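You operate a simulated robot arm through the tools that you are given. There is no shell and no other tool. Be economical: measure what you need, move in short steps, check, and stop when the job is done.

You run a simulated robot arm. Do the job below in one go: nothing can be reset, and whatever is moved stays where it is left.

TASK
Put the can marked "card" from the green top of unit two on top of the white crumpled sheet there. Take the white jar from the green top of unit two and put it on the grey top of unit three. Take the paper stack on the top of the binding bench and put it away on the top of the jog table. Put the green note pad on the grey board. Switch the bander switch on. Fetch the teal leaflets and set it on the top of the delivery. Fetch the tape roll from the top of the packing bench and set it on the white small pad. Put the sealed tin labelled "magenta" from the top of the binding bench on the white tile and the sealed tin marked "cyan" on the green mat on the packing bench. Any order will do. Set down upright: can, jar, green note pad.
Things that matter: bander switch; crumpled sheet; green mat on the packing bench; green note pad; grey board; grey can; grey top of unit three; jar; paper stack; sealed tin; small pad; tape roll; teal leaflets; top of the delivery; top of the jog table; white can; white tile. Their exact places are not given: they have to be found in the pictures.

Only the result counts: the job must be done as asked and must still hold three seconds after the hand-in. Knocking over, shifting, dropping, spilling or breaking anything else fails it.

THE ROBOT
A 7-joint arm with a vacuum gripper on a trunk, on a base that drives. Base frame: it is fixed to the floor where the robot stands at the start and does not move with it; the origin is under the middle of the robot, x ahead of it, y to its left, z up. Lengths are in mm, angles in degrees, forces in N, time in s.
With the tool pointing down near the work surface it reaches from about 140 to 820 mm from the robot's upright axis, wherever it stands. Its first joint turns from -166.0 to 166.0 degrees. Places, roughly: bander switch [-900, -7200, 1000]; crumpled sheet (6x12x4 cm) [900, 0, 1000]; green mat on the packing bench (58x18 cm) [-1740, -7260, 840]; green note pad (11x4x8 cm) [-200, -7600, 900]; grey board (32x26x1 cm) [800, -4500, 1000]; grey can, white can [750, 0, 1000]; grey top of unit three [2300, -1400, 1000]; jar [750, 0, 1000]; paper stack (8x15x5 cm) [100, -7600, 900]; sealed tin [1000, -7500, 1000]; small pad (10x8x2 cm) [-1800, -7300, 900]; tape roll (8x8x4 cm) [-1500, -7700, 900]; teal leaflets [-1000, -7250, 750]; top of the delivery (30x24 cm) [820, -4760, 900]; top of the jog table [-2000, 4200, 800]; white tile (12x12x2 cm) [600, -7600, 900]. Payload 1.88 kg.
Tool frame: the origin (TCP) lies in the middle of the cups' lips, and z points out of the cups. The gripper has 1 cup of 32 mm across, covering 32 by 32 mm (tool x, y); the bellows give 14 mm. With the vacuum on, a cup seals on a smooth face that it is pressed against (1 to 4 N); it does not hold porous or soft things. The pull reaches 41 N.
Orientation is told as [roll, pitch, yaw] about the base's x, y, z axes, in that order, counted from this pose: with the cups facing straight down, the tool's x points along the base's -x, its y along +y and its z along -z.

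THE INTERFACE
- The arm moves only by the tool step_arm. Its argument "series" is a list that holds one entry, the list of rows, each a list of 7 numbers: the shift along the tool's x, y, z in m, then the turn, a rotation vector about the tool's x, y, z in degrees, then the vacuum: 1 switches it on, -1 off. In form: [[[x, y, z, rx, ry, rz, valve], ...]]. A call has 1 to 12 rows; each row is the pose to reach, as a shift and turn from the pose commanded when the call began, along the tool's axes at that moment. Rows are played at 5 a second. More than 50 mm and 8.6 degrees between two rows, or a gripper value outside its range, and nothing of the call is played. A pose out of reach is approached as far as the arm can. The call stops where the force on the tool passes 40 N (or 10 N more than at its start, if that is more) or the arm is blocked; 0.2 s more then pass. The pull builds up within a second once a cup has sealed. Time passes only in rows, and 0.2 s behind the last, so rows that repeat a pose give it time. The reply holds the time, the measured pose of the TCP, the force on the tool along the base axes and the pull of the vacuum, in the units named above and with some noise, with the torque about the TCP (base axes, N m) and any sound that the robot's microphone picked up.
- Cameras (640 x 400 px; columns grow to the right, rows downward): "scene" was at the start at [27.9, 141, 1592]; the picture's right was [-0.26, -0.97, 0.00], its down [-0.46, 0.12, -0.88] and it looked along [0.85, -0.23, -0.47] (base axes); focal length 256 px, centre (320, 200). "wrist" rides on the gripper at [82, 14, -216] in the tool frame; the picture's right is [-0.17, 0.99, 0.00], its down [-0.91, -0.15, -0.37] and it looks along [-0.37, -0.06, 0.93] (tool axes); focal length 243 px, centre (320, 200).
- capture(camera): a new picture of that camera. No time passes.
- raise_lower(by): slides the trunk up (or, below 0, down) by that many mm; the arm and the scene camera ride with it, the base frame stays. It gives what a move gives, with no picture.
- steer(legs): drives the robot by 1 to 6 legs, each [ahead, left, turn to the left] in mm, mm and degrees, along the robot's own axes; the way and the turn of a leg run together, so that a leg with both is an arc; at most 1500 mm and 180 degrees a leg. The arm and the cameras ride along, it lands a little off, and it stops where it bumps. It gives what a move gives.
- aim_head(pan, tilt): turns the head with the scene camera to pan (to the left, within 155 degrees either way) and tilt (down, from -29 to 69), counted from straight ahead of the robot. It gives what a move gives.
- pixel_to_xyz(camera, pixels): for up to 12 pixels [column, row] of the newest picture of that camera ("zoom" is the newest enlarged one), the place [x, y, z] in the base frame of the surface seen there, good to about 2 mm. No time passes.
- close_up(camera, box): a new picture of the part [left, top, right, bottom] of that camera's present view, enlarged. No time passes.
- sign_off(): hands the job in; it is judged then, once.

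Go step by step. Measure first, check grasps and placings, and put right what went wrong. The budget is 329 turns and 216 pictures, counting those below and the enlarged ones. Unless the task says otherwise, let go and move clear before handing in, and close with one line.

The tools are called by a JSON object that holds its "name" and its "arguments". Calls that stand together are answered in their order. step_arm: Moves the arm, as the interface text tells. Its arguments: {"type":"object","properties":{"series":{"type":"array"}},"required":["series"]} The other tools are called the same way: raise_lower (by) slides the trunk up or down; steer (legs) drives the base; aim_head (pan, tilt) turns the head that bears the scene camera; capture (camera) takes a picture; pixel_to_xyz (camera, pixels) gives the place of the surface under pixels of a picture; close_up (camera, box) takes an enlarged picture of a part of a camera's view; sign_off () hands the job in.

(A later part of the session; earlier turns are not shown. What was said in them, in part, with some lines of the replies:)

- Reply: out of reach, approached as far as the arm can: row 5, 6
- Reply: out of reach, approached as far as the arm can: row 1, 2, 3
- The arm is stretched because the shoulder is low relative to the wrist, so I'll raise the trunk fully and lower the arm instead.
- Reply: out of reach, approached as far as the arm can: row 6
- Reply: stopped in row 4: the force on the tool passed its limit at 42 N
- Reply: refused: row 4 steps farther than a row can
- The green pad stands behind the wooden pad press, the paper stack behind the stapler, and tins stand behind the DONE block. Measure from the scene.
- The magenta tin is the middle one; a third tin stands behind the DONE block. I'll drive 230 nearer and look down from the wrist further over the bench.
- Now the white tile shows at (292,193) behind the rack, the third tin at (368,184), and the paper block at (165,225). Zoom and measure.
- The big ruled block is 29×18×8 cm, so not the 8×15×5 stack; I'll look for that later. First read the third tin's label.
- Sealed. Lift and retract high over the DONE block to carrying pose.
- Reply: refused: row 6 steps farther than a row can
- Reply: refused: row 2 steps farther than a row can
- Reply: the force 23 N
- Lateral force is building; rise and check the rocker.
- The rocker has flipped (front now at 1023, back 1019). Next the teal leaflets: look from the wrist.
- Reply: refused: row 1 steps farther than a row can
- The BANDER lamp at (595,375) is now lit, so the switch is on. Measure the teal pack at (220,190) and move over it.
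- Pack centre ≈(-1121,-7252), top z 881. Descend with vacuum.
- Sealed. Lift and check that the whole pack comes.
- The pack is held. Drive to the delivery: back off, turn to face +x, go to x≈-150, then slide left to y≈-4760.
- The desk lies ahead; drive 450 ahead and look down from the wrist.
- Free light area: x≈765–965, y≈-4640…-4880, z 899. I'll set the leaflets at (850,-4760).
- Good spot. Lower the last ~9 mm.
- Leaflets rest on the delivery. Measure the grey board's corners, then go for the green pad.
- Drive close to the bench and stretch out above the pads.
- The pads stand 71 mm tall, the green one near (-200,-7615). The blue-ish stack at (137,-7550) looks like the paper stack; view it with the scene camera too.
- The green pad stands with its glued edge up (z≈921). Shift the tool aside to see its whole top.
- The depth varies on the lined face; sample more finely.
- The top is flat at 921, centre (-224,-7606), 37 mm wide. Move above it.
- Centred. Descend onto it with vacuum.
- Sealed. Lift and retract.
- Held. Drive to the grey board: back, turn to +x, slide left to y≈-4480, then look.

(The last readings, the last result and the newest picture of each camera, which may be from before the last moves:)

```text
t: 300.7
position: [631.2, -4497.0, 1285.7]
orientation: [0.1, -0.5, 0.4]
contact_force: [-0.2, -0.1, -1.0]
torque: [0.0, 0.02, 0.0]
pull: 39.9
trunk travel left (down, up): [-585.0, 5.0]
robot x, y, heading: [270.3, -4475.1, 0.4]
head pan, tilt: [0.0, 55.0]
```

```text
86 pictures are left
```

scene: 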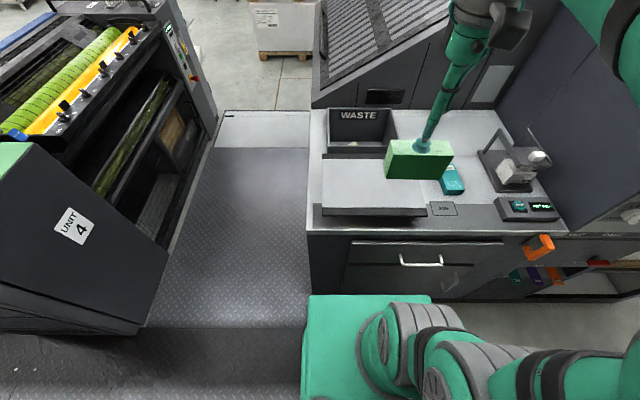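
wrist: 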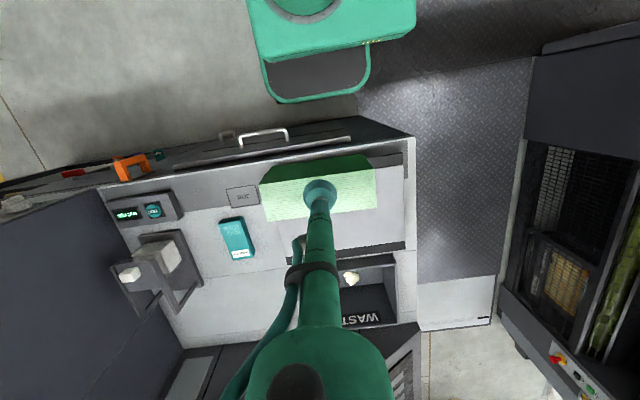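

Move over the board's centre and lower near it.

{"name": "step_arm", "arguments": {"series": [[[-0.035, 0.004, 0.02, 0, 0, 0, 1], [-0.07, 0.008, 0.04, 0, 0, 0, 1], [-0.105, 0.012, 0.06, 0, 0, 0, 1], [-0.14, 0.016, 0.08, 0, 0, 0, 1], [-0.17, 0.02, 0.11, 0, 0, 0, 1], [-0.182, 0.02, 0.15, 0, 0, 0, 1], [-0.182, 0.02, 0.19, 0, 0, 0, 1], [-0.182, 0.02, 0.225, 0, 0, 0, 1], [-0.182, 0.02, 0.248, 0, 0, 0, 1], [-0.182, 0.02, 0.248, 0, 0, 0, 1]]]}}

{"name": "capture", "arguments": {"camera": "wrist"}}

{"name": "close_up", "arguments": {"camera": "scene", "box": [300, 100, 500, 240]}}

```text
t: 302.9
position: [815.4, -4475.0, 1038.1]
orientation: [0.0, -0.4, 0.3]
contact_force: [0.3, 0.7, -1.2]
torque: [-0.02, 0.03, 0.04]
pull: 40.8
trunk travel left (down, up): [-585.0, 5.0]
robot x, y, heading: [268.7, -4476.2, -0.0]
head pan, tilt: [0.0, 55.0]
```

```text
85 pictures are left
```

wrist: 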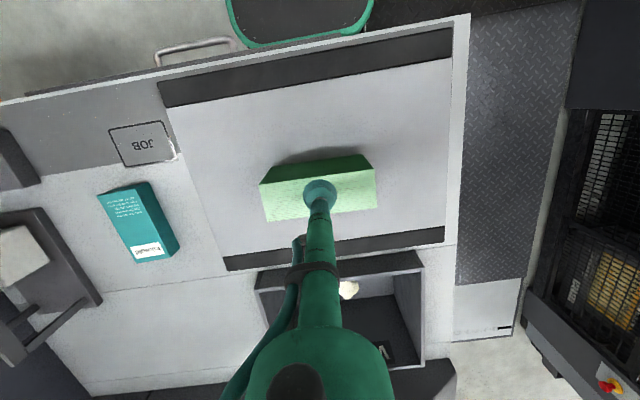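

```text
2.86 times, centred on (400, 170) of scene
```

zoom: 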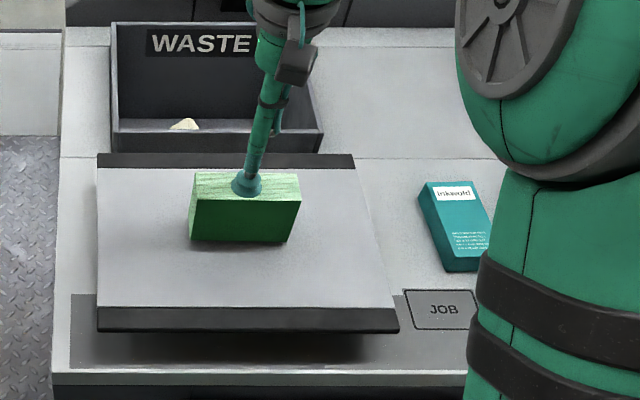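

Good. Lower slowly to contact.

{"name": "step_arm", "arguments": {"series": [[[0, 0, 0.006, 0, 0, 0, 1], [0, 0, 0.009, 0, 0, 0, 1], [0, 0, 0.011, 0, 0, 0, 1], [0, 0, 0.012, 0, 0, 0, 1], [0, 0, 0.012, 0, 0, 0, 1]]]}}

```text
t: 304.1
position: [816.3, -4475.1, 1027.9]
orientation: [0.1, -0.7, 0.4]
contact_force: [1.4, 0.6, 21.5]
torque: [-0.03, 0.15, -0.03]
pull: 41.3
trunk travel left (down, up): [-585.0, 5.0]
robot x, y, heading: [269.8, -4475.3, 0.4]
head pan, tilt: [0.0, 55.0]
```

Firm contact. Ease back 1.5 mm, release, rise.

{"name": "step_arm", "arguments": {"series": [[[0, 0, -0.0015, 0, 0, 0, 1], [0, 0, -0.0015, 0, 0, 0, -1], [0, 0, -0.0015, 0, 0, 0, -1], [0, 0, -0.003, 0, 0, 0, -1], [0, 0, -0.006, 0, 0, 0, -1], [0, 0, -0.01, 0, 0, 0, -1], [0, 0, -0.016, 0, 0, 0, -1], [0, 0, -0.04, 0, 0, 0, -1], [0.01, 0, -0.085, 0, 0, 0, -1], [0.03, 0, -0.13, 0, 0, 0, -1], [0.06, 0, -0.17, 0, 0, 0, -1], [0.09, 0, -0.21, 0, 0, 0, -1]]]}}

{"name": "step_arm", "arguments": {"series": [[[0.03, 0, -0.03, 0, 0, 0, -1], [0.07, 0, -0.04, 0, 0, 0, -1], [0.1, 0, -0.05, 0, 0, 0, -1]]]}}

{"name": "close_up", "arguments": {"camera": "scene", "box": [300, 100, 500, 240]}}

```text
t: 306.7
position: [725.0, -4475.5, 1235.5]
orientation: [0.1, -0.5, 0.3]
contact_force: [0.1, 0.7, 0.3]
torque: [-0.01, 0.0, -0.03]
pull: 0.1
trunk travel left (down, up): [-585.0, 5.0]
robot x, y, heading: [271.0, -4478.2, 0.4]
head pan, tilt: [0.0, 55.0]
```

```text
t: 307.5
position: [621.8, -4476.8, 1284.3]
orientation: [0.1, -0.3, 0.5]
contact_force: [0.0, 0.2, -0.4]
torque: [0.01, 0.01, 0.0]
pull: 0.1
trunk travel left (down, up): [-585.0, 5.0]
robot x, y, heading: [267.9, -4478.2, 0.2]
head pan, tilt: [0.0, 55.0]
```

```text
2.86 times, centred on (400, 170) of scene
```

zoom: 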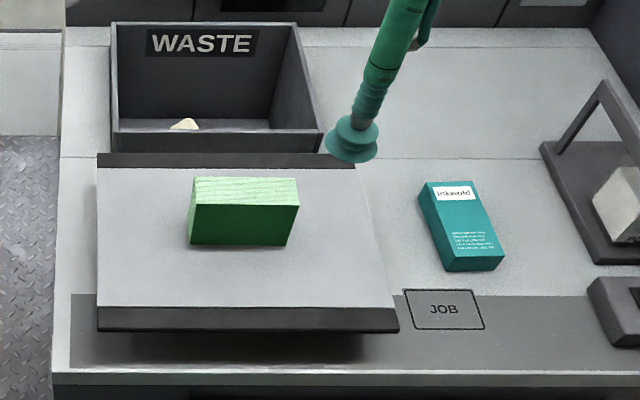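

The pad stands upright on the board. Now back to the binding bench for the paper stack.

{"name": "steer", "arguments": {"legs": [[-420, 0, 0], [0, 0, -90], [1400, 0, 0], [800, 250, 0]]}}

{"name": "aim_head", "arguments": {"pan": 0, "tilt": 45}}

{"name": "capture", "arguments": {"camera": "scene"}}

```text
t: 324.5
position: [133.3, -7019.5, 1284.9]
orientation: [0.1, -0.4, -89.1]
contact_force: [0.0, 0.4, -0.4]
torque: [-0.02, -0.05, 0.02]
pull: 0.0
trunk travel left (down, up): [-585.0, 5.0]
robot x, y, heading: [131.4, -6666.4, -89.4]
head pan, tilt: [0.0, 55.0]
```

```text
t: 325.2
position: [133.3, -7018.4, 1284.3]
orientation: [0.1, -0.3, -89.1]
contact_force: [0.7, -0.6, 0.4]
torque: [0.0, 0.0, 0.0]
pull: 0.0
trunk travel left (down, up): [-585.0, 5.0]
robot x, y, heading: [129.2, -6668.8, -89.4]
head pan, tilt: [0.0, 45.0]
```

```text
82 pictures are left
```

scene: 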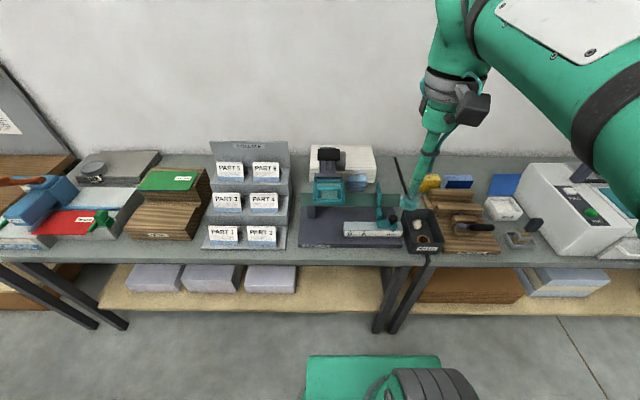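

Drive 200 closer, stretch out over the blue stack and look.

{"name": "steer", "arguments": {"legs": [[195, 0, -0.6]]}}

{"name": "step_arm", "arguments": {"series": [[[-0.045, 0, 0, 0, 0, 0, -1], [-0.09, 0, 0, 0, 0, 0, -1], [-0.135, 0, 0, 0, 0, 0, -1], [-0.18, 0, 0.01, 0, 0, 0, -1], [-0.22, 0, 0.03, 0, 0, 0, -1], [-0.25, 0, 0.06, 0, 0, 0, -1]]]}}

{"name": "capture", "arguments": {"camera": "wrist"}}

```text
t: 326.8
position: [131.6, -7215.1, 1283.5]
orientation: [0.1, -0.4, -89.9]
contact_force: [-0.6, -0.3, -0.3]
torque: [0.0, 0.03, 0.03]
pull: 0.1
trunk travel left (down, up): [-585.0, 5.0]
robot x, y, heading: [132.7, -6864.0, -89.6]
head pan, tilt: [0.0, 45.0]
```

```text
t: 328.2
position: [134.3, -7467.2, 1225.5]
orientation: [0.1, -0.4, -89.8]
contact_force: [0.6, -0.2, -0.1]
torque: [0.0, -0.01, 0.03]
pull: 0.1
trunk travel left (down, up): [-585.0, 5.0]
robot x, y, heading: [131.5, -6860.1, -89.6]
head pan, tilt: [0.0, 45.0]
```

```text
81 pictures are left
```

wrist: 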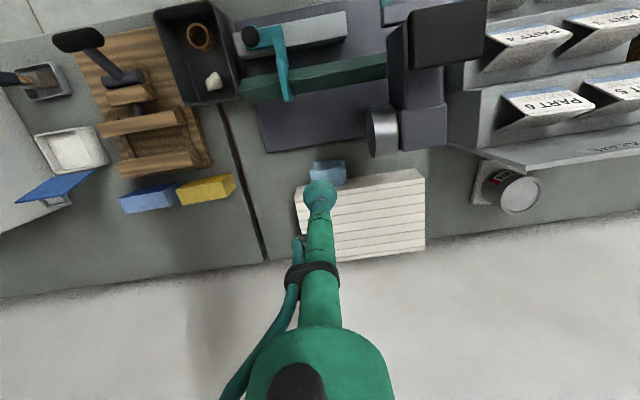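

{"name": "close_up", "arguments": {"camera": "wrist", "box": [280, 140, 380, 210]}}

{"name": "pixel_to_xyz", "arguments": {"camera": "zoom", "pixels": [[190, 160], [300, 140], [300, 165], [400, 150], [420, 180], [400, 200], [430, 240], [420, 285], [330, 200], [200, 200], [400, 270], [250, 150]]}}

```text
5.71 times, centred on (330, 175) of wrist
```

zoom: 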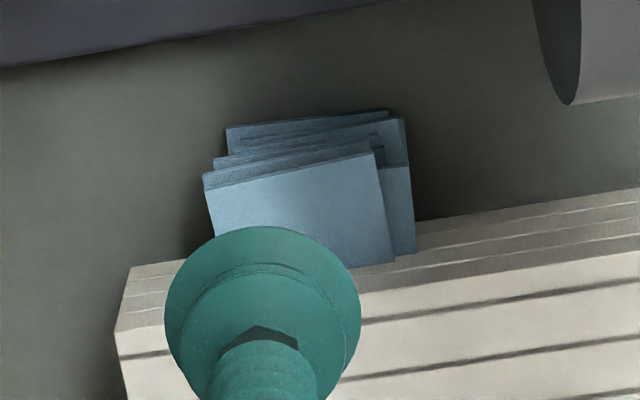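

```text
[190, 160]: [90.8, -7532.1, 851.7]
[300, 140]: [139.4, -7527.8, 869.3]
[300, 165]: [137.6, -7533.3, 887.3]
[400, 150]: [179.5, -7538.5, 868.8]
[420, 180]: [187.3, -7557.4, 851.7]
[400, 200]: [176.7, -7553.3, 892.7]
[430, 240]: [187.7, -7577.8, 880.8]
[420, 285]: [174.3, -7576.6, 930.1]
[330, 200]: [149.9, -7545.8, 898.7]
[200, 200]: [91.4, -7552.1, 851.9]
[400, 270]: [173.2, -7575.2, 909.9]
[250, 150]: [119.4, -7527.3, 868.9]
```

The top sheet is at z≈898.7, x 100–165, y -7537…-7577. I'll go over (131,-7555).

{"name": "step_arm", "arguments": {"series": [[[-0.02, -0.003, 0.04, 0, 0, 0, -1], [-0.045, -0.003, 0.08, 0, 0, 0, -1], [-0.07, -0.003, 0.12, 0, 0, 0, -1], [-0.088, -0.003, 0.16, 0, 0, 0, -1], [-0.088, -0.003, 0.205, 0, 0, 0, -1], [-0.088, -0.003, 0.25, 0, 0, 0, -1], [-0.088, -0.003, 0.29, 0, 0, 0, -1], [-0.088, -0.003, 0.305, 0, 0, 0, -1], [-0.088, -0.003, 0.305, 0, 0, 0, -1]]]}}

{"name": "capture", "arguments": {"camera": "wrist"}}

{"name": "close_up", "arguments": {"camera": "wrist", "box": [260, 110, 380, 220]}}

```text
t: 330.2
position: [131.6, -7554.5, 921.0]
orientation: [0.1, -0.4, -89.8]
contact_force: [0.0, -0.2, -0.9]
torque: [-0.01, -0.01, 0.01]
pull: 0.0
trunk travel left (down, up): [-585.0, 5.0]
robot x, y, heading: [132.3, -6862.0, -89.7]
head pan, tilt: [0.0, 45.0]
```

```text
79 pictures are left
```

wrist: 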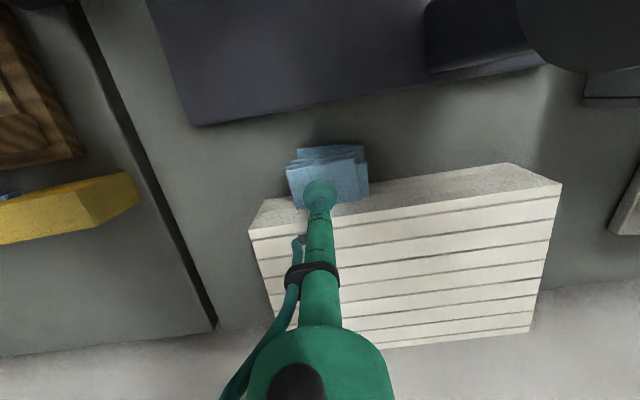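

```text
3.64 times, centred on (320, 165) of wrist
```

zoom: 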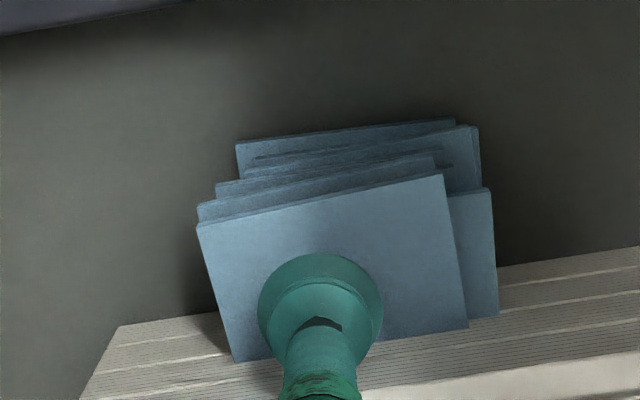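

Descend with vacuum on.

{"name": "step_arm", "arguments": {"series": [[[0, 0, 0.014, 0, 0, 0, 1], [0, 0, 0.018, 0, 0, 0, 1], [0, 0, 0.02, 0, 0, 0, 1], [0, 0, 0.021, 0, 0, 0, 1], [0, 0, 0.022, 0, 0, 0, 1], [0, 0, 0.023, 0, 0, 0, 1], [0, 0, 0.023, 0, 0, 0, 1], [0, 0, 0.023, 0, 0, 0, 1]]]}}

```text
t: 332.0
position: [129.9, -7556.0, 898.5]
orientation: [0.1, -0.4, -89.8]
contact_force: [0.0, 0.9, 1.5]
torque: [0.01, 0.0, -0.09]
pull: 40.9
trunk travel left (down, up): [-585.0, 5.0]
robot x, y, heading: [134.0, -6863.6, -89.7]
head pan, tilt: [0.0, 45.0]
```

Sealed. Lift just 12 mm and watch the force and torque.

{"name": "step_arm", "arguments": {"series": [[[0, 0, -0.003, 0, 0, 0, 1], [0, 0, -0.006, 0, 0, 0, 1], [0, 0, -0.009, 0, 0, 0, 1], [0, 0, -0.012, 0, 0, 0, 1], [0, 0, -0.012, 0, 0, 0, 1]]]}}

{"name": "close_up", "arguments": {"camera": "wrist", "box": [260, 110, 380, 220]}}

```text
t: 333.2
position: [131.6, -7556.8, 910.6]
orientation: [0.0, -0.4, -89.8]
contact_force: [0.6, 0.1, -3.5]
torque: [0.2, 0.04, 0.02]
pull: 40.5
trunk travel left (down, up): [-585.0, 5.0]
robot x, y, heading: [131.6, -6864.4, -89.8]
head pan, tilt: [0.0, 45.0]
```

```text
3.64 times, centred on (320, 165) of wrist
```

zoom: 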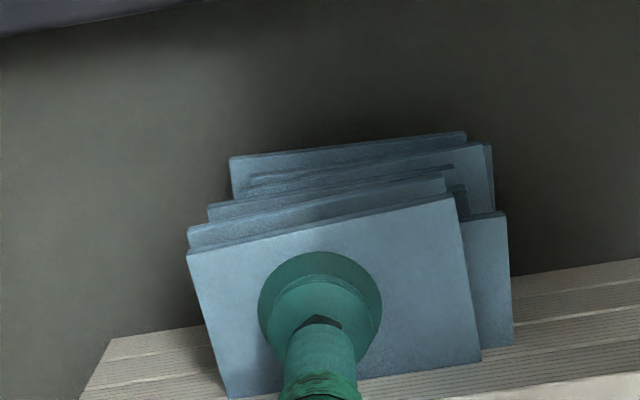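

The whole stack rises (≈3.5 N), and the torque shows its mass lies ~57 mm deeper, i.e. it is 15 cm long and reaches into the ruled pile. Continue lifting in small steps and watch for any obstruction.

{"name": "step_arm", "arguments": {"series": [[[0, 0, -0.002, 0, 0, 0, 1], [0, 0, -0.004, 0, 0, 0, 1], [0, 0, -0.006, 0, 0, 0, 1], [0, 0, -0.008, 0, 0, 0, 1], [0, 0, -0.01, 0, 0, 0, 1], [0, 0, -0.01, 0, 0, 0, 1]]]}}

{"name": "capture", "arguments": {"camera": "wrist"}}

```text
t: 334.6
position: [130.6, -7555.8, 920.8]
orientation: [0.1, -0.4, -89.8]
contact_force: [0.6, 0.5, -5.0]
torque: [0.21, 0.04, -0.02]
pull: 40.7
trunk travel left (down, up): [-585.0, 5.0]
robot x, y, heading: [132.0, -6862.5, -89.6]
head pan, tilt: [0.0, 45.0]
```

```text
76 pictures are left
```

wrist: 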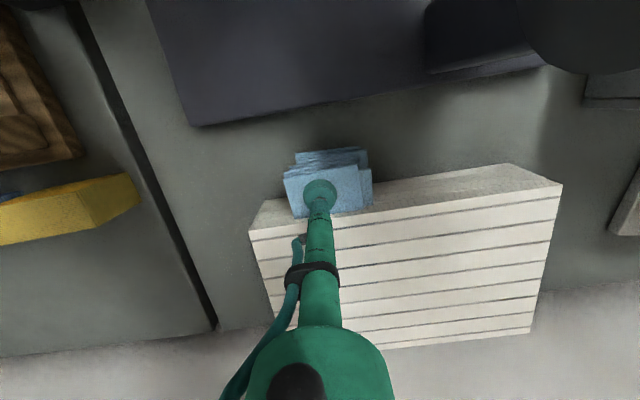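

No obstruction so far. Continue another 12 mm carefully.

{"name": "step_arm", "arguments": {"series": [[[0, 0, -0.002, 0, 0, 0, 1], [0, 0, -0.004, 0, 0, 0, 1], [0, 0, -0.006, 0, 0, 0, 1], [0, 0, -0.008, 0, 0, 0, 1], [0, 0, -0.01, 0, 0, 0, 1], [0, 0, -0.012, 0, 0, 0, 1], [0, 0, -0.012, 0, 0, 0, 1]]]}}

{"name": "capture", "arguments": {"camera": "wrist"}}

```text
t: 336.2
position: [129.9, -7554.3, 932.3]
orientation: [0.1, -0.4, -89.8]
contact_force: [-0.7, 0.0, -4.3]
torque: [0.22, 0.06, -0.01]
pull: 40.9
trunk travel left (down, up): [-585.0, 5.0]
robot x, y, heading: [133.7, -6863.5, -89.8]
head pan, tilt: [0.0, 45.0]
```

```text
75 pictures are left
```

wrist: 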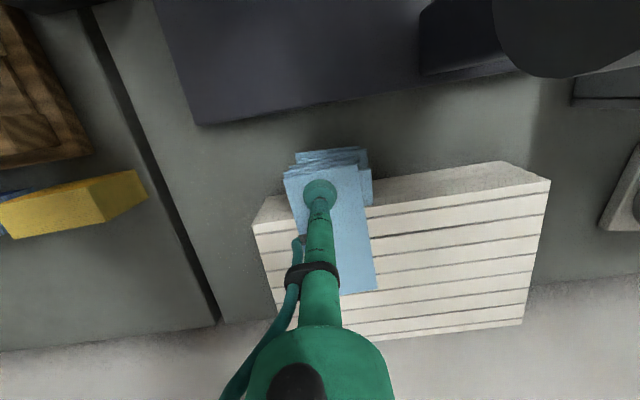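

Now the blue top sheet emerges over the pile: the ruled pile doesn't block it. I'll lift clear, set it on free bench at x≈-20 and regrip at its centre for a safer carry.

{"name": "step_arm", "arguments": {"series": [[[0, 0, -0.02, 0, 0, 0, 1], [0, 0, -0.04, 0, 0, 0, 1], [0, 0, -0.06, 0, 0, 0, 1], [0, 0, -0.075, 0, 0, 0, 1], [0, -0.03, -0.075, 0, 0, 0, 1], [0, -0.06, -0.075, 0, 0, 0, 1], [0, -0.09, -0.075, 0, 0, 0, 1], [0, -0.12, -0.075, 0, 0, 0, 1], [0, -0.145, -0.075, 0, 0, 0, 1], [0, -0.145, -0.075, 0, 0, 0, 1]]]}}

{"name": "capture", "arguments": {"camera": "wrist"}}

```text
t: 338.4
position: [-15.2, -7554.8, 1007.1]
orientation: [0.1, -0.4, -89.8]
contact_force: [-0.5, -0.5, -4.4]
torque: [0.21, 0.06, -0.05]
pull: 40.9
trunk travel left (down, up): [-585.0, 5.0]
robot x, y, heading: [131.4, -6863.8, -89.8]
head pan, tilt: [0.0, 45.0]
```

```text
74 pictures are left
```

wrist: 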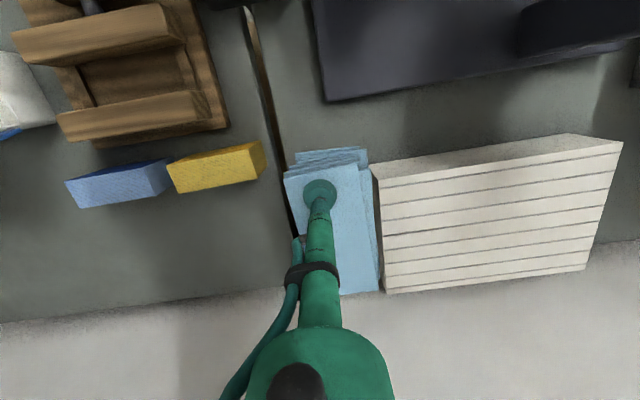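

{"name": "pixel_to_xyz", "arguments": {"camera": "wrist", "pixels": [[262, 80], [281, 165], [287, 180], [385, 290], [376, 170], [300, 170], [365, 165], [375, 285], [340, 290], [250, 150]]}}

```text
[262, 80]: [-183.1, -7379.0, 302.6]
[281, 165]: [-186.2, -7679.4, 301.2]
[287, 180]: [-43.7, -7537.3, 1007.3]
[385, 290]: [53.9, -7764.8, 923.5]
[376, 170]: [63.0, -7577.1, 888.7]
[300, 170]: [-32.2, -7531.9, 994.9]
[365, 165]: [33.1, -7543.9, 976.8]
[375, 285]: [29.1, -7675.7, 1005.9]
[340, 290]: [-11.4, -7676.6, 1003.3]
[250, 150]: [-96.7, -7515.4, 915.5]
```

Stack spans x≈-45…35; bench gap lies left of -100. Lower here.

{"name": "step_arm", "arguments": {"series": [[[0, 0, 0.04, 0, 0, 0, 1], [0, 0, 0.08, 0, 0, 0, 1], [0, 0, 0.098, 0, 0, 0, 1], [0, 0, 0.104, 0, 0, 0, 1], [0, 0, 0.107, 0, 0, 0, 1], [0, 0, 0.109, 0, 0, 0, 1], [0, 0, 0.109, 0, 0, 0, 1]]]}}

```text
t: 340.0
position: [-13.2, -7555.3, 898.0]
orientation: [0.1, -0.5, -89.8]
contact_force: [0.5, 1.0, 3.3]
torque: [-0.14, 0.02, 0.0]
pull: 40.6
trunk travel left (down, up): [-585.0, 5.0]
robot x, y, heading: [133.6, -6860.2, -89.5]
head pan, tilt: [0.0, 45.0]
```

On the bench. Release, shift 50 mm toward its middle, regrip.

{"name": "step_arm", "arguments": {"series": [[[0, 0, 0, 0, 0, 0, -1], [0, 0, 0, 0, 0, 0, -1], [0, 0, -0.005, 0, 0, 0, -1], [0, 0, -0.015, 0, 0, 0, -1], [0, 0, -0.03, 0, 0, 0, -1], [-0.025, 0.005, -0.03, 0, 0, 0, -1], [-0.05, 0.008, -0.03, 0, 0, 0, -1], [-0.05, 0.008, -0.03, 0, 0, 0, -1]]]}}

{"name": "close_up", "arguments": {"camera": "wrist", "box": [240, 100, 400, 240]}}

```text
t: 341.8
position: [-6.9, -7607.3, 928.4]
orientation: [0.1, -0.4, -89.8]
contact_force: [-0.6, 0.0, -1.1]
torque: [0.04, 0.03, 0.04]
pull: 0.0
trunk travel left (down, up): [-585.0, 5.0]
robot x, y, heading: [131.5, -6865.3, -89.8]
head pan, tilt: [0.0, 45.0]
```

```text
2.86 times, centred on (320, 170) of wrist
```

zoom: 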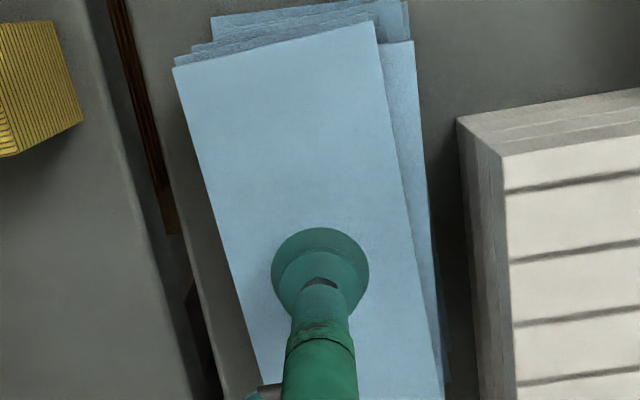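

{"name": "step_arm", "arguments": {"series": [[[0, 0, 0.022, 0, 0, 0, 1], [0, 0, 0.026, 0, 0, 0, 1], [0, 0, 0.028, 0, 0, 0, 1], [0, 0, 0.03, 0, 0, 0, 1], [0, 0, 0.031, 0, 0, 0, 1], [0, 0, 0.032, 0, 0, 0, 1], [0, 0, 0.032, 0, 0, 0, 1], [0, 0, 0.032, 0, 0, 0, 1]]]}}

{"name": "step_arm", "arguments": {"series": [[[0, 0, -0.004, 0, 0, 0, 1], [0, 0, -0.02, 0, 0, 0, 1], [0, 0, -0.05, 0, 0, 0, 1], [0, 0, -0.09, 0, 0, 0, 1], [0, 0, -0.13, 0, 0, 0, 1], [0, 0, -0.13, 0, 0, 0, 1]]]}}

```text
t: 343.6
position: [-6.8, -7606.2, 897.5]
orientation: [0.2, -0.6, -89.9]
contact_force: [-1.8, 2.4, 8.3]
torque: [0.22, -0.04, -0.15]
pull: 40.1
trunk travel left (down, up): [-585.0, 5.0]
robot x, y, heading: [126.8, -6860.6, -89.7]
head pan, tilt: [0.0, 45.0]
```

```text
t: 345.0
position: [-6.5, -7605.3, 1026.5]
orientation: [0.1, -0.4, -89.8]
contact_force: [-0.1, 0.8, -3.1]
torque: [0.02, 0.01, -0.04]
pull: 41.3
trunk travel left (down, up): [-585.0, 5.0]
robot x, y, heading: [132.4, -6863.2, -89.7]
head pan, tilt: [0.0, 45.0]
```

Balanced (torque ≈0). Retract up and back.

{"name": "step_arm", "arguments": {"series": [[[0.01, 0, -0.04, 0, 0, 0, 1], [0.03, 0, -0.08, 0, 0, 0, 1], [0.06, 0, -0.115, 0, 0, 0, 1], [0.09, 0, -0.15, 0, 0, 0, 1], [0.12, 0, -0.185, 0, 0, 0, 1], [0.155, 0, -0.215, 0, 0, 0, 1], [0.195, 0, -0.24, 0, 0, 0, 1], [0.235, 0.02, -0.255, 0, 0, 0, 1], [0.275, 0.04, -0.26, 0, 0, 0, 1], [0.315, 0.06, -0.26, 0, 0, 0, 1], [0.35, 0.08, -0.26, 0, 0, 0, 1], [0.38, 0.1, -0.26, 0, 0, 0, 1]]]}}

{"name": "capture", "arguments": {"camera": "wrist"}}

```text
t: 347.6
position: [91.7, -7220.9, 1284.1]
orientation: [0.1, -0.4, -89.8]
contact_force: [0.1, -0.8, -4.0]
torque: [0.02, 0.0, 0.02]
pull: 40.9
trunk travel left (down, up): [-585.0, 5.0]
robot x, y, heading: [134.2, -6862.7, -89.8]
head pan, tilt: [0.0, 45.0]
```

```text
72 pictures are left
```

wrist: 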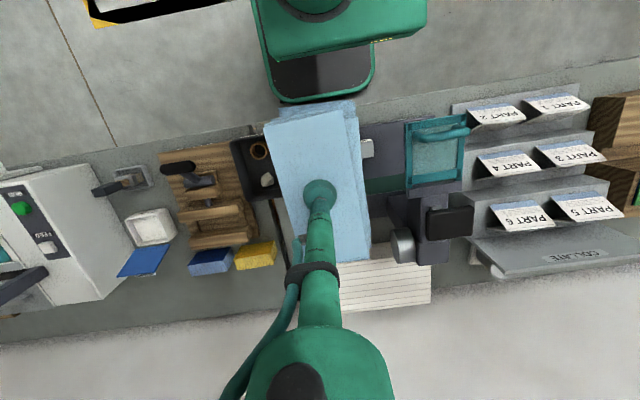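

Held well. Now the long drive north: back off, turn around, keep to x≈-250.

{"name": "steer", "arguments": {"legs": [[-320, 0, 0], [0, 0, 180], [0, 400, 0], [1500, 0, 0], [1500, 0, 0], [1500, 0, 0]]}}

{"name": "aim_head", "arguments": {"pan": 0, "tilt": 20}}

{"name": "capture", "arguments": {"camera": "scene"}}

```text
t: 380.3
position: [-224.4, -1677.2, 1283.4]
orientation: [0.1, -0.4, 89.5]
contact_force: [0.2, -0.1, -3.6]
torque: [0.01, -0.07, 0.0]
pull: 40.3
trunk travel left (down, up): [-585.0, 5.0]
robot x, y, heading: [-269.4, -2041.2, 89.5]
head pan, tilt: [0.0, 45.0]
```

```text
t: 381.2
position: [-224.2, -1677.1, 1283.2]
orientation: [0.0, -0.4, 89.6]
contact_force: [-0.1, -0.3, -3.9]
torque: [0.0, -0.01, 0.03]
pull: 40.2
trunk travel left (down, up): [-585.0, 5.0]
robot x, y, heading: [-271.5, -2038.7, 89.5]
head pan, tilt: [0.0, 20.0]
```

```text
71 pictures are left
```

scene: 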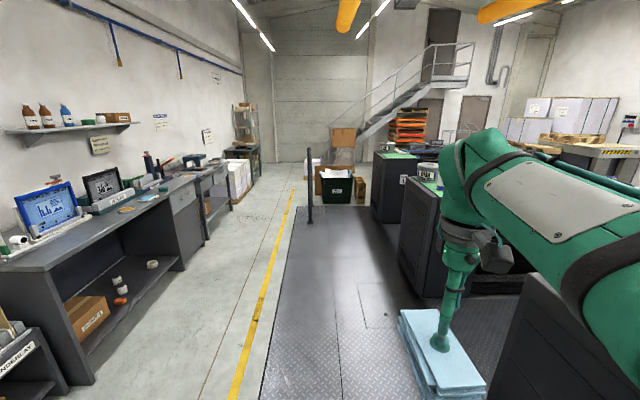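

{"name": "pixel_to_xyz", "arguments": {"camera": "scene", "pixels": [[310, 223], [340, 203], [243, 150], [215, 175], [180, 190], [200, 160], [230, 165], [290, 190], [260, 175], [240, 200]]}}

{"name": "close_up", "arguments": {"camera": "scene", "box": [130, 90, 370, 240]}}

```text
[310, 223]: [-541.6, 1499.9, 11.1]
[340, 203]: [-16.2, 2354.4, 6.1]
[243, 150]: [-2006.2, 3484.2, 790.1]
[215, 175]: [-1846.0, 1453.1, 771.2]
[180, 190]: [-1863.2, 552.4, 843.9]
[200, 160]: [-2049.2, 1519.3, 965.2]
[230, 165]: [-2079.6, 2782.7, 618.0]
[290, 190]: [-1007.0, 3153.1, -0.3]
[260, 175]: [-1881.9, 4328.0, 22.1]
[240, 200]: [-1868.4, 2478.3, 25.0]
```

```text
2.67 times, centred on (250, 165) of scene
```

zoom: 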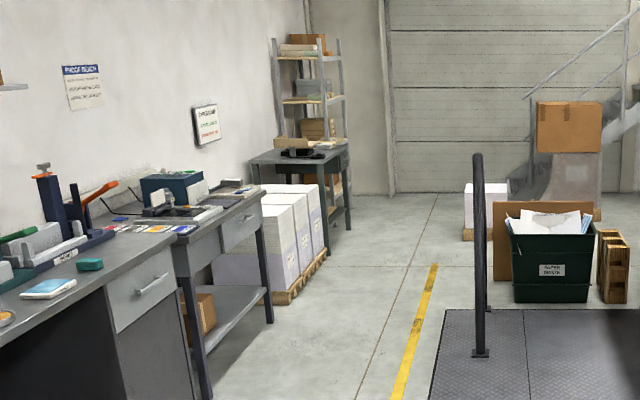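

{"name": "pixel_to_xyz", "arguments": {"camera": "scene", "pixels": [[95, 382], [205, 238], [232, 395], [60, 330], [120, 230], [70, 395], [280, 250]]}}

```text
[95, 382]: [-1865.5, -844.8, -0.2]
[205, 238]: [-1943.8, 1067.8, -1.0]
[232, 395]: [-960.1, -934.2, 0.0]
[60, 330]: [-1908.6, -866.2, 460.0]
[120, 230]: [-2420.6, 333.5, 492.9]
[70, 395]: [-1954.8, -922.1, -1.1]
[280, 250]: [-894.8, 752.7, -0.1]
```

The lane between the benches (x≈-1865) and the rail (x≈-541) is free. Shift to x≈-1130 and go north.

{"name": "steer", "arguments": {"legs": [[0, 860, 0.5], [1500, 0, 0], [1500, 0, 0], [1500, 0, 0]]}}

{"name": "aim_head", "arguments": {"pan": 30, "tilt": 20}}

{"name": "capture", "arguments": {"camera": "scene"}}

```text
t: 406.7
position: [-1118.8, 2801.2, 1283.3]
orientation: [0.0, -0.4, 90.3]
contact_force: [-0.6, 0.4, -3.7]
torque: [0.02, -0.05, 0.0]
pull: 40.5
trunk travel left (down, up): [-585.0, 5.0]
robot x, y, heading: [-1157.4, 2443.3, 90.2]
head pan, tilt: [0.0, 20.0]
```

```text
t: 407.7
position: [-1118.7, 2802.0, 1284.3]
orientation: [0.2, -0.4, 90.3]
contact_force: [0.2, 0.0, -3.5]
torque: [-0.04, -0.04, 0.03]
pull: 40.9
trunk travel left (down, up): [-585.0, 5.0]
robot x, y, heading: [-1157.5, 2443.8, 90.2]
head pan, tilt: [30.0, 20.0]
```

```text
69 pictures are left
```

scene: 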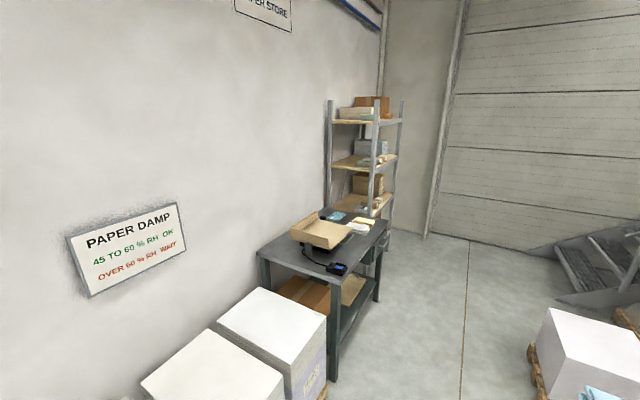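

The jog table with a wooden tray is ahead left. Drive on to y≈3950 and turn to face it.

{"name": "pixel_to_xyz", "arguments": {"camera": "scene", "pixels": [[332, 270], [388, 228], [262, 255], [330, 215], [345, 262], [365, 240], [320, 235], [315, 345], [360, 225], [285, 255], [590, 385]]}}

{"name": "steer", "arguments": {"legs": [[1400, 0, 0], [0, 0, 90]]}}

{"name": "aim_head", "arguments": {"pan": 0, "tilt": 40}}

{"name": "capture", "arguments": {"camera": "scene"}}

```text
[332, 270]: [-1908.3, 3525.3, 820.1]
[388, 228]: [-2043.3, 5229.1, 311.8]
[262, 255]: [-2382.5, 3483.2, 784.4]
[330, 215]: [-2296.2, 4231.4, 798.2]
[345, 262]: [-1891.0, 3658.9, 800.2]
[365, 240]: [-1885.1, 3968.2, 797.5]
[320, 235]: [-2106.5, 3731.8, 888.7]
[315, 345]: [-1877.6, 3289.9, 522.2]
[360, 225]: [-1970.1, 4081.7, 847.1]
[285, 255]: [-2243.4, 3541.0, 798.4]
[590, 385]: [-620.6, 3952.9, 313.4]
```

```text
t: 418.5
position: [-1510.3, 3904.5, 1283.5]
orientation: [0.1, -0.4, 179.2]
contact_force: [-0.7, -0.3, -3.9]
torque: [0.05, -0.01, 0.0]
pull: 41.2
trunk travel left (down, up): [-585.0, 5.0]
robot x, y, heading: [-1153.1, 3858.0, 179.3]
head pan, tilt: [30.0, 20.0]
```

```text
t: 419.5
position: [-1509.9, 3904.4, 1283.9]
orientation: [0.1, -0.3, 179.1]
contact_force: [0.7, 0.1, -3.2]
torque: [0.0, 0.0, 0.0]
pull: 40.3
trunk travel left (down, up): [-585.0, 5.0]
robot x, y, heading: [-1146.8, 3857.5, 178.9]
head pan, tilt: [0.0, 40.0]
```

```text
68 pictures are left
```

scene: 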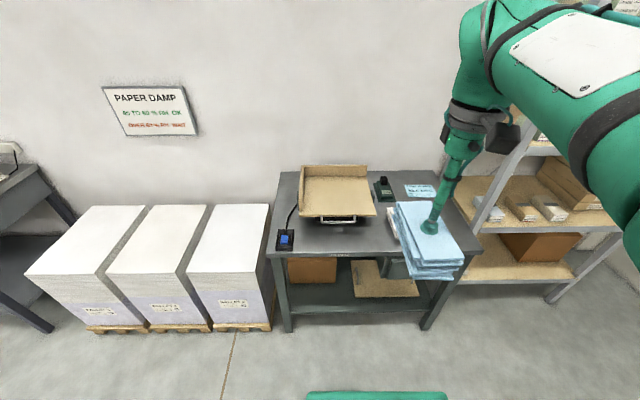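

{"name": "close_up", "arguments": {"camera": "scene", "box": [260, 150, 500, 290]}}

{"name": "pixel_to_xyz", "arguments": {"camera": "scene", "pixels": [[280, 175], [270, 255], [390, 250], [330, 250], [330, 240], [385, 180], [420, 190], [395, 215], [340, 185], [440, 195], [355, 235], [472, 250]]}}

{"name": "capture", "arguments": {"camera": "wrist"}}

```text
2.67 times, centred on (380, 220) of scene
```

zoom: 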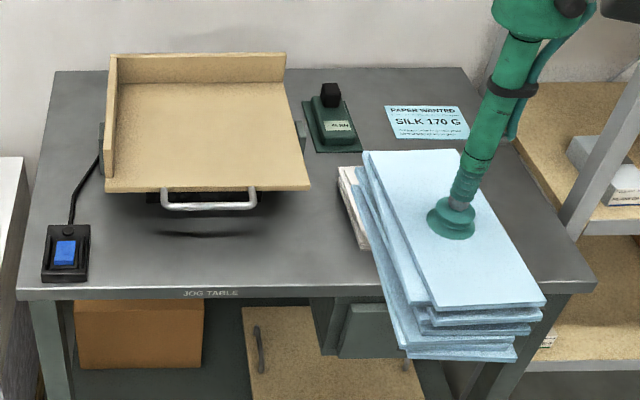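

```text
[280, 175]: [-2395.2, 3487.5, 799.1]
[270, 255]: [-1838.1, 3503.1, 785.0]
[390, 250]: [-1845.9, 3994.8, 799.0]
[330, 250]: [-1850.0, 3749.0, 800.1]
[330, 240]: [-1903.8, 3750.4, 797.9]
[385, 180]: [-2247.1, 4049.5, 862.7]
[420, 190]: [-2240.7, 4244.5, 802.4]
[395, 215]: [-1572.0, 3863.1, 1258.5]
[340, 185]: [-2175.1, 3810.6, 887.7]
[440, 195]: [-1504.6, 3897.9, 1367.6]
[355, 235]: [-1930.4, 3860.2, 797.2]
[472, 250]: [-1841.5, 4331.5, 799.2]
```

```text
66 pictures are left
```

wrist: 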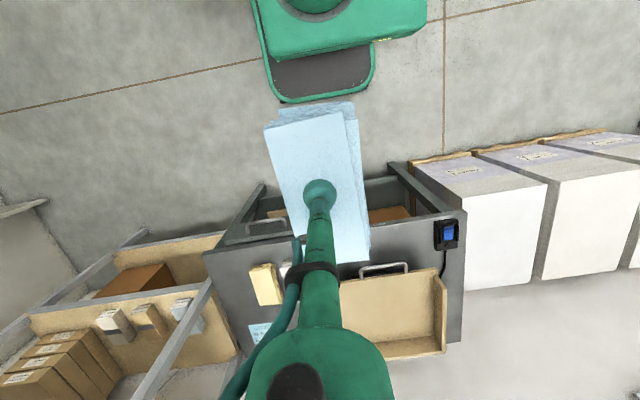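

The JOG TABLE's top is at z 798. A cream item lies at wrist (265,285); measure it and the free area at right.

{"name": "pixel_to_xyz", "arguments": {"camera": "wrist", "pixels": [[265, 285], [252, 268], [275, 264], [262, 303], [282, 300], [235, 270], [215, 255], [240, 310], [260, 330], [270, 245], [225, 280], [400, 250]]}}

{"name": "close_up", "arguments": {"camera": "wrist", "box": [200, 220, 320, 350]}}

```text
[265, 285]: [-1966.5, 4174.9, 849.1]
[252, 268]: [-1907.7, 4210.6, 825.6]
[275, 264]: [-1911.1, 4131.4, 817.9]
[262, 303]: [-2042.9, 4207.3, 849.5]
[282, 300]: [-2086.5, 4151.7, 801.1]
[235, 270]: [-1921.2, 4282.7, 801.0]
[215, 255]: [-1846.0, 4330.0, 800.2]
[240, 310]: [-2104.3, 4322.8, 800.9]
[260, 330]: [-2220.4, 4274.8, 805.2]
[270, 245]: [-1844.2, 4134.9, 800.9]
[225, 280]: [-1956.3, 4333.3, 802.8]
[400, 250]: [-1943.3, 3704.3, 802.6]
```

```text
3.08 times, centred on (260, 285) of wrist
```

zoom: 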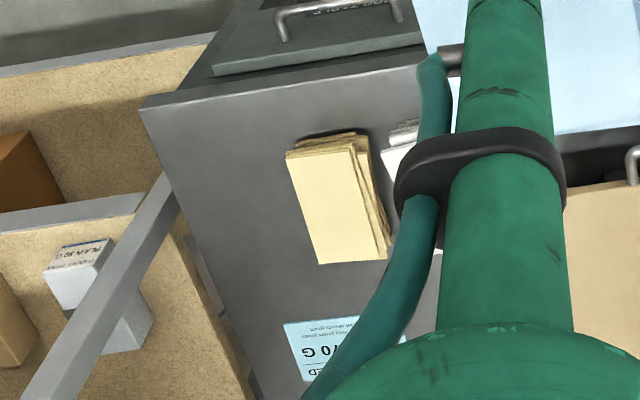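

Cream and white stacks occupy y≈4050–4215. I'll swing the held stack aside to see the rest of the top.

{"name": "step_arm", "arguments": {"series": [[[0, 0.045, 0, 0, 0, 0, 1], [0, 0.09, 0, 0, 0, 0, 1], [0, 0.135, 0, 0, 0, 0, 1], [0, 0.18, 0, 0, 0, 0, 1], [0, 0.225, 0, 0, 0, 0, 1], [0, 0.27, 0, 0, 0, 0, 1]]]}}

{"name": "capture", "arguments": {"camera": "wrist"}}

{"name": "close_up", "arguments": {"camera": "scene", "box": [260, 150, 500, 290]}}

```text
t: 420.9
position: [-1514.5, 3634.1, 1282.9]
orientation: [0.1, -0.3, 179.0]
contact_force: [0.6, -0.1, -4.6]
torque: [0.05, -0.04, 0.01]
pull: 40.8
trunk travel left (down, up): [-585.0, 5.0]
robot x, y, heading: [-1148.3, 3860.0, 179.1]
head pan, tilt: [0.0, 40.0]
```

```text
64 pictures are left
```

wrist: 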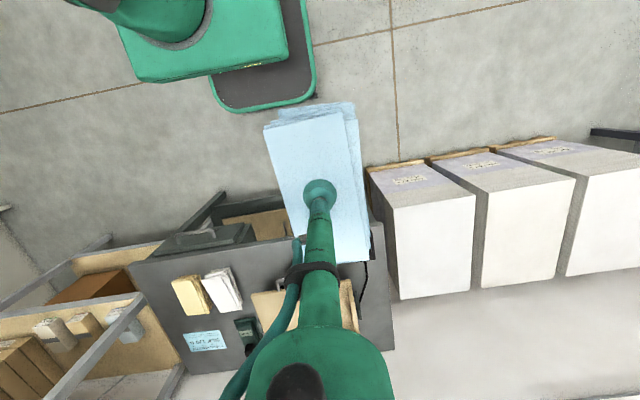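

```text
2.67 times, centred on (380, 220) of scene
```

zoom: 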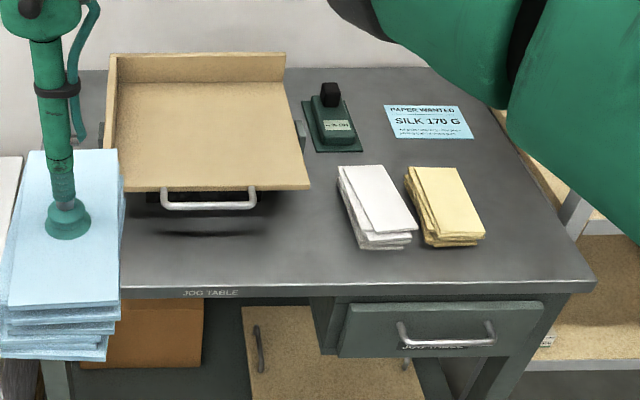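

{"name": "pixel_to_xyz", "arguments": {"camera": "zoom", "pixels": [[300, 275], [310, 200], [345, 190], [365, 250], [250, 215], [170, 215], [308, 188], [490, 240], [560, 270], [520, 190], [200, 250], [465, 170]]}}

```text
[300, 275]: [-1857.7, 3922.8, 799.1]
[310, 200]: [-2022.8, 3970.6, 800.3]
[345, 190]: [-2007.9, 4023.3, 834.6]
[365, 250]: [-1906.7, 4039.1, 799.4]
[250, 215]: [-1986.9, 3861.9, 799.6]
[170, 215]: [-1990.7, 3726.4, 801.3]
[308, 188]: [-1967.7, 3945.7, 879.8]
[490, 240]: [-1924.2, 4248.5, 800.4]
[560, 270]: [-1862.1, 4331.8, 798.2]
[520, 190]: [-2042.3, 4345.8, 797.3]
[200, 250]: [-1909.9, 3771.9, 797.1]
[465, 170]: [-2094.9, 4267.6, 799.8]
```

{"name": "pixel_to_xyz", "arguments": {"camera": "wrist", "pixels": [[267, 128], [338, 116], [356, 110], [366, 225], [369, 258], [280, 210], [350, 258], [215, 300], [205, 282], [170, 285], [240, 300], [230, 270]]}}

```text
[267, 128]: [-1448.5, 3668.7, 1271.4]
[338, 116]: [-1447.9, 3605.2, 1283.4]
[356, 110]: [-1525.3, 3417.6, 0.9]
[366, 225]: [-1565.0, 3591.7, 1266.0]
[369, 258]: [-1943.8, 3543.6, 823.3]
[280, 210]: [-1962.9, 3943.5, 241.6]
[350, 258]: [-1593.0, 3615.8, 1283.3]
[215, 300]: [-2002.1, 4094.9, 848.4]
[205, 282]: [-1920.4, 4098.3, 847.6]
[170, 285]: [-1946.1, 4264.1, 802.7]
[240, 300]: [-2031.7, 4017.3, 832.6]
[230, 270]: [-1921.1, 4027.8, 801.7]
```

Held stack's footprint relative to the cup is x +66/-80, y +35/-46. The right slot (y≈4235–4350) fits it: target cup (-1973,4297). Drive nearer with some right shift.

{"name": "steer", "arguments": {"legs": [[320, -220, 0.9]]}}

{"name": "step_arm", "arguments": {"series": [[[0, -0.045, 0, 0, 0, 0, 1], [0, -0.09, 0, 0, 0, 0, 1], [0, -0.135, 0, 0, 0, 0, 1], [0, -0.18, 0, 0, 0, 0, 1], [0, -0.225, 0, 0, 0, 0, 1], [0, -0.27, 0, 0, 0, 0, 1], [0, -0.315, 0, 0, 0, 0, 1], [0, -0.36, 0, 0, 0, 0, 1], [0, -0.4, 0, 0, 0, 0, 1], [-0.04, -0.425, 0, 0, 0, 0, 1], [-0.08, -0.44, 0.01, 0, 0, 0, 1], [-0.12, -0.44, 0.03, 0, 0, 0, 1]]]}}

{"name": "capture", "arguments": {"camera": "wrist"}}

```text
t: 423.3
position: [-1831.4, 3848.5, 1283.5]
orientation: [0.2, -0.5, -179.8]
contact_force: [0.2, -1.0, -3.4]
torque: [0.02, -0.03, -0.02]
pull: 41.2
trunk travel left (down, up): [-585.0, 5.0]
robot x, y, heading: [-1470.4, 4074.6, -179.9]
head pan, tilt: [0.0, 40.0]
```

```text
t: 425.9
position: [-1953.3, 4289.0, 1253.8]
orientation: [0.1, -0.4, -179.8]
contact_force: [-0.7, 0.4, -4.6]
torque: [0.01, -0.02, -0.02]
pull: 40.5
trunk travel left (down, up): [-585.0, 5.0]
robot x, y, heading: [-1470.1, 4078.0, -179.9]
head pan, tilt: [0.0, 40.0]
```

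```text
62 pictures are left
```

wrist: 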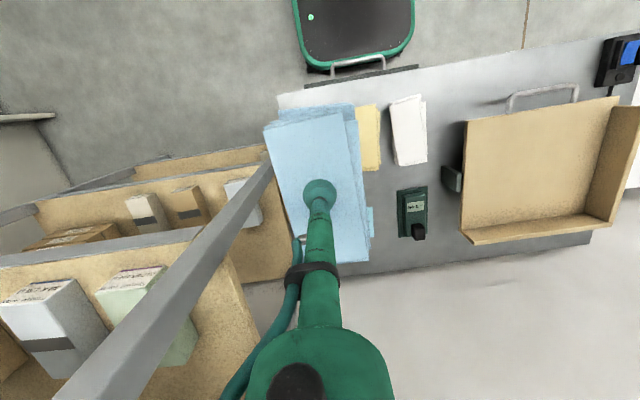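

A tall shelf post stands close on the left; measure its distance.

{"name": "pixel_to_xyz", "arguments": {"camera": "wrist", "pixels": [[262, 165], [240, 200], [200, 260], [150, 340], [100, 390], [250, 155], [285, 220], [282, 100], [378, 140], [375, 168], [368, 115]]}}

```text
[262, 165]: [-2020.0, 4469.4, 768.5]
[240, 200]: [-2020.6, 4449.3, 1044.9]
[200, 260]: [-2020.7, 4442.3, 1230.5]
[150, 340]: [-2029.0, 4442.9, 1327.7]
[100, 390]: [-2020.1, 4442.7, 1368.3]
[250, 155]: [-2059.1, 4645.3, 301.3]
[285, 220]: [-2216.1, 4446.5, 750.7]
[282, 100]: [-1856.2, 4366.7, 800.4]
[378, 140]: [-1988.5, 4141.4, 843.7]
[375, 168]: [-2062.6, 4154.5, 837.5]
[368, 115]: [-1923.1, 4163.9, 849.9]
```

The post is 150 mm away — clear. Lower the stack into the slot in two stages.

{"name": "step_arm", "arguments": {"series": [[[-0.01, -0.004, 0.04, 0, 0, 0, 1], [-0.02, -0.01, 0.08, 0, 0, 0, 1], [-0.02, -0.01, 0.12, 0, 0, 0, 1], [-0.02, -0.01, 0.16, 0, 0, 0, 1], [-0.02, -0.01, 0.2, 0, 0, 0, 1], [-0.02, -0.01, 0.24, 0, 0, 0, 1], [-0.02, -0.01, 0.28, 0, 0, 0, 1], [-0.02, -0.01, 0.32, 0, 0, 0, 1], [-0.02, -0.01, 0.32, 0, 0, 0, 1]]]}}

{"name": "capture", "arguments": {"camera": "wrist"}}

{"name": "close_up", "arguments": {"camera": "scene", "box": [300, 150, 560, 330]}}

```text
t: 427.9
position: [-1977.0, 4297.4, 934.5]
orientation: [0.0, -0.4, -179.8]
contact_force: [-0.3, 0.1, -4.7]
torque: [0.06, -0.02, 0.0]
pull: 40.8
trunk travel left (down, up): [-585.0, 5.0]
robot x, y, heading: [-1467.7, 4076.6, -179.8]
head pan, tilt: [0.0, 40.0]
```

```text
61 pictures are left
```

wrist: 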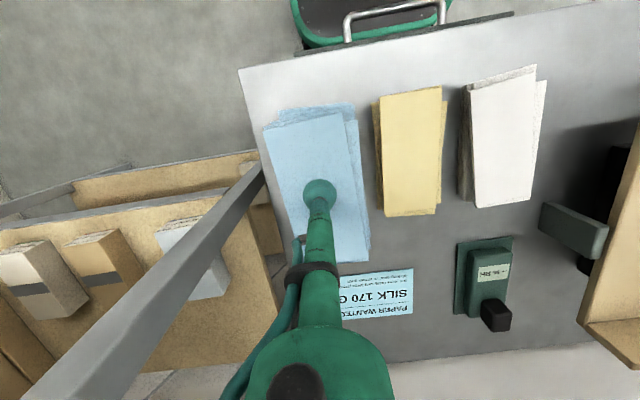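

```text
2.22 times, centred on (430, 240) of scene
```

zoom: 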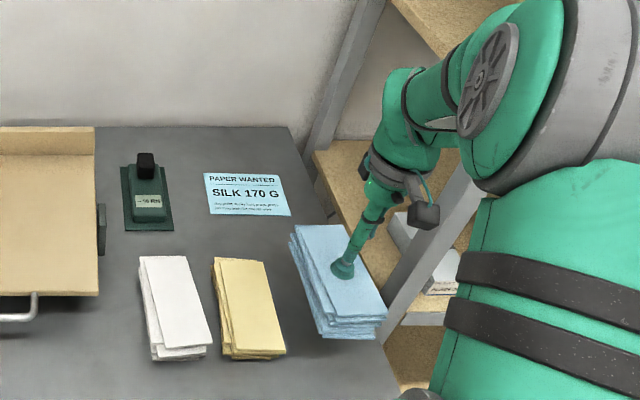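

Lower further to contact (TCP ≈847), nudging 6 mm toward the cream stack.

{"name": "step_arm", "arguments": {"series": [[[0, 0.006, 0.04, 0, 0, 0, 1], [0, 0.006, 0.07, 0, 0, 0, 1], [0, 0.006, 0.079, 0, 0, 0, 1], [0, 0.006, 0.083, 0, 0, 0, 1], [0, 0.006, 0.086, 0, 0, 0, 1], [0, 0.006, 0.086, 0, 0, 0, 1]]]}}

{"name": "capture", "arguments": {"camera": "wrist"}}

```text
t: 429.3
position: [-1975.6, 4291.7, 848.2]
orientation: [0.1, -0.5, -179.7]
contact_force: [1.5, 1.9, 4.1]
torque: [-0.22, -0.02, -0.03]
pull: 40.8
trunk travel left (down, up): [-585.0, 5.0]
robot x, y, heading: [-1470.6, 4076.6, -180.0]
head pan, tilt: [0.0, 40.0]
```

```text
59 pictures are left
```

wrist: 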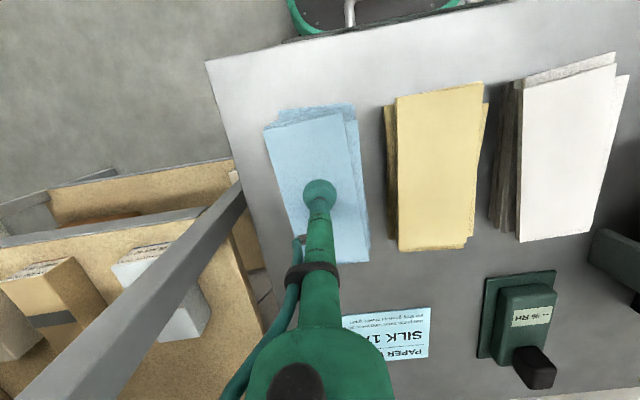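

The stack rests on the table beside the others. Release and rise.

{"name": "step_arm", "arguments": {"series": [[[0, 0, -0.001, 0, 0, 0, -1], [0, 0, -0.001, 0, 0, 0, -1], [0, 0, -0.003, 0, 0, 0, -1], [0, 0, -0.008, 0, 0, 0, -1], [0, 0, -0.016, 0, 0, 0, -1], [0, 0, -0.05, 0, 0, 0, -1], [0, 0, -0.095, 0, 0, 0, -1], [0, 0, -0.14, 0, 0, 0, -1], [0, 0, -0.185, 0, 0, 0, -1], [0, 0, -0.23, 0, 0, 0, -1], [0, 0, -0.275, 0, 0, 0, -1], [0, 0, -0.32, 0, 0, 0, -1]]]}}

{"name": "capture", "arguments": {"camera": "wrist"}}

{"name": "capture", "arguments": {"camera": "scene"}}

```text
t: 431.9
position: [-1970.6, 4292.9, 1166.9]
orientation: [0.1, -0.3, -179.8]
contact_force: [0.3, 0.5, -0.9]
torque: [-0.02, 0.01, -0.04]
pull: 0.0
trunk travel left (down, up): [-585.0, 5.0]
robot x, y, heading: [-1470.5, 4076.9, -180.0]
head pan, tilt: [0.0, 40.0]
```

```text
58 pictures are left
```

wrist: 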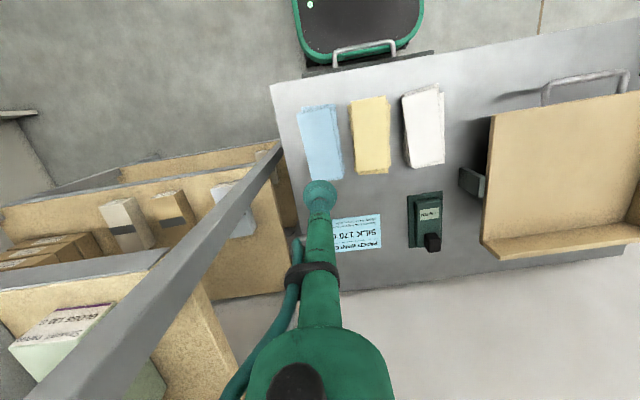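

```text
57 pictures are left
```

scene: 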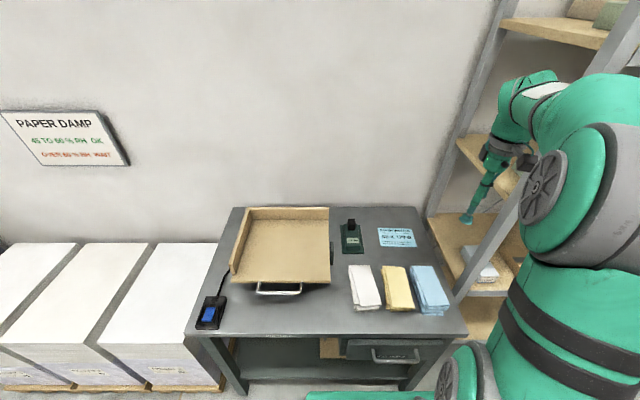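

All three paper stacks (white, cream, blue) stand side by side on the jog table, and every other item was checked when placed. I'll back the arm and base clear before handing in.

{"name": "steer", "arguments": {"legs": [[-350, 0, 0]]}}

{"name": "capture", "arguments": {"camera": "scene"}}

```text
t: 434.2
position: [-1624.0, 4291.0, 1167.1]
orientation: [0.1, -0.4, -179.7]
contact_force: [-0.1, -0.5, -0.4]
torque: [0.02, 0.03, -0.01]
pull: 0.0
trunk travel left (down, up): [-585.0, 5.0]
robot x, y, heading: [-1123.8, 4079.2, -179.8]
head pan, tilt: [0.0, 40.0]
```

```text
56 pictures are left
```

scene: 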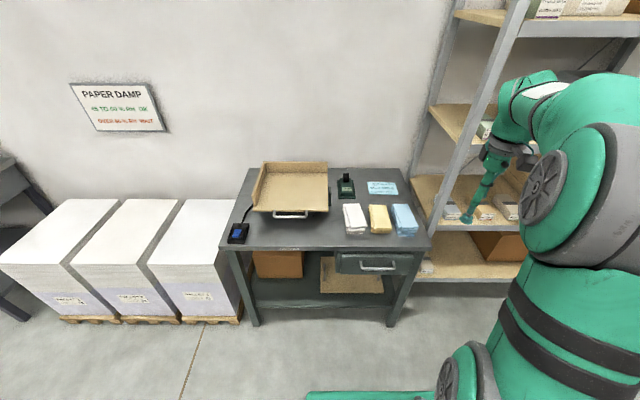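

The blue stack rests on the jog table and the robot is clear; everything asked is placed and the bander is on. Handing in.

{"name": "sign_off", "arguments": {}}

```text
The job is handed in.
```

I did all nine jobs and handed in. One placement was a judgement call: two level grey surfaces meet at the far end of unit three, and I set the jar on the lighter cover, not the darker top that carries the "UNIT 3" label.
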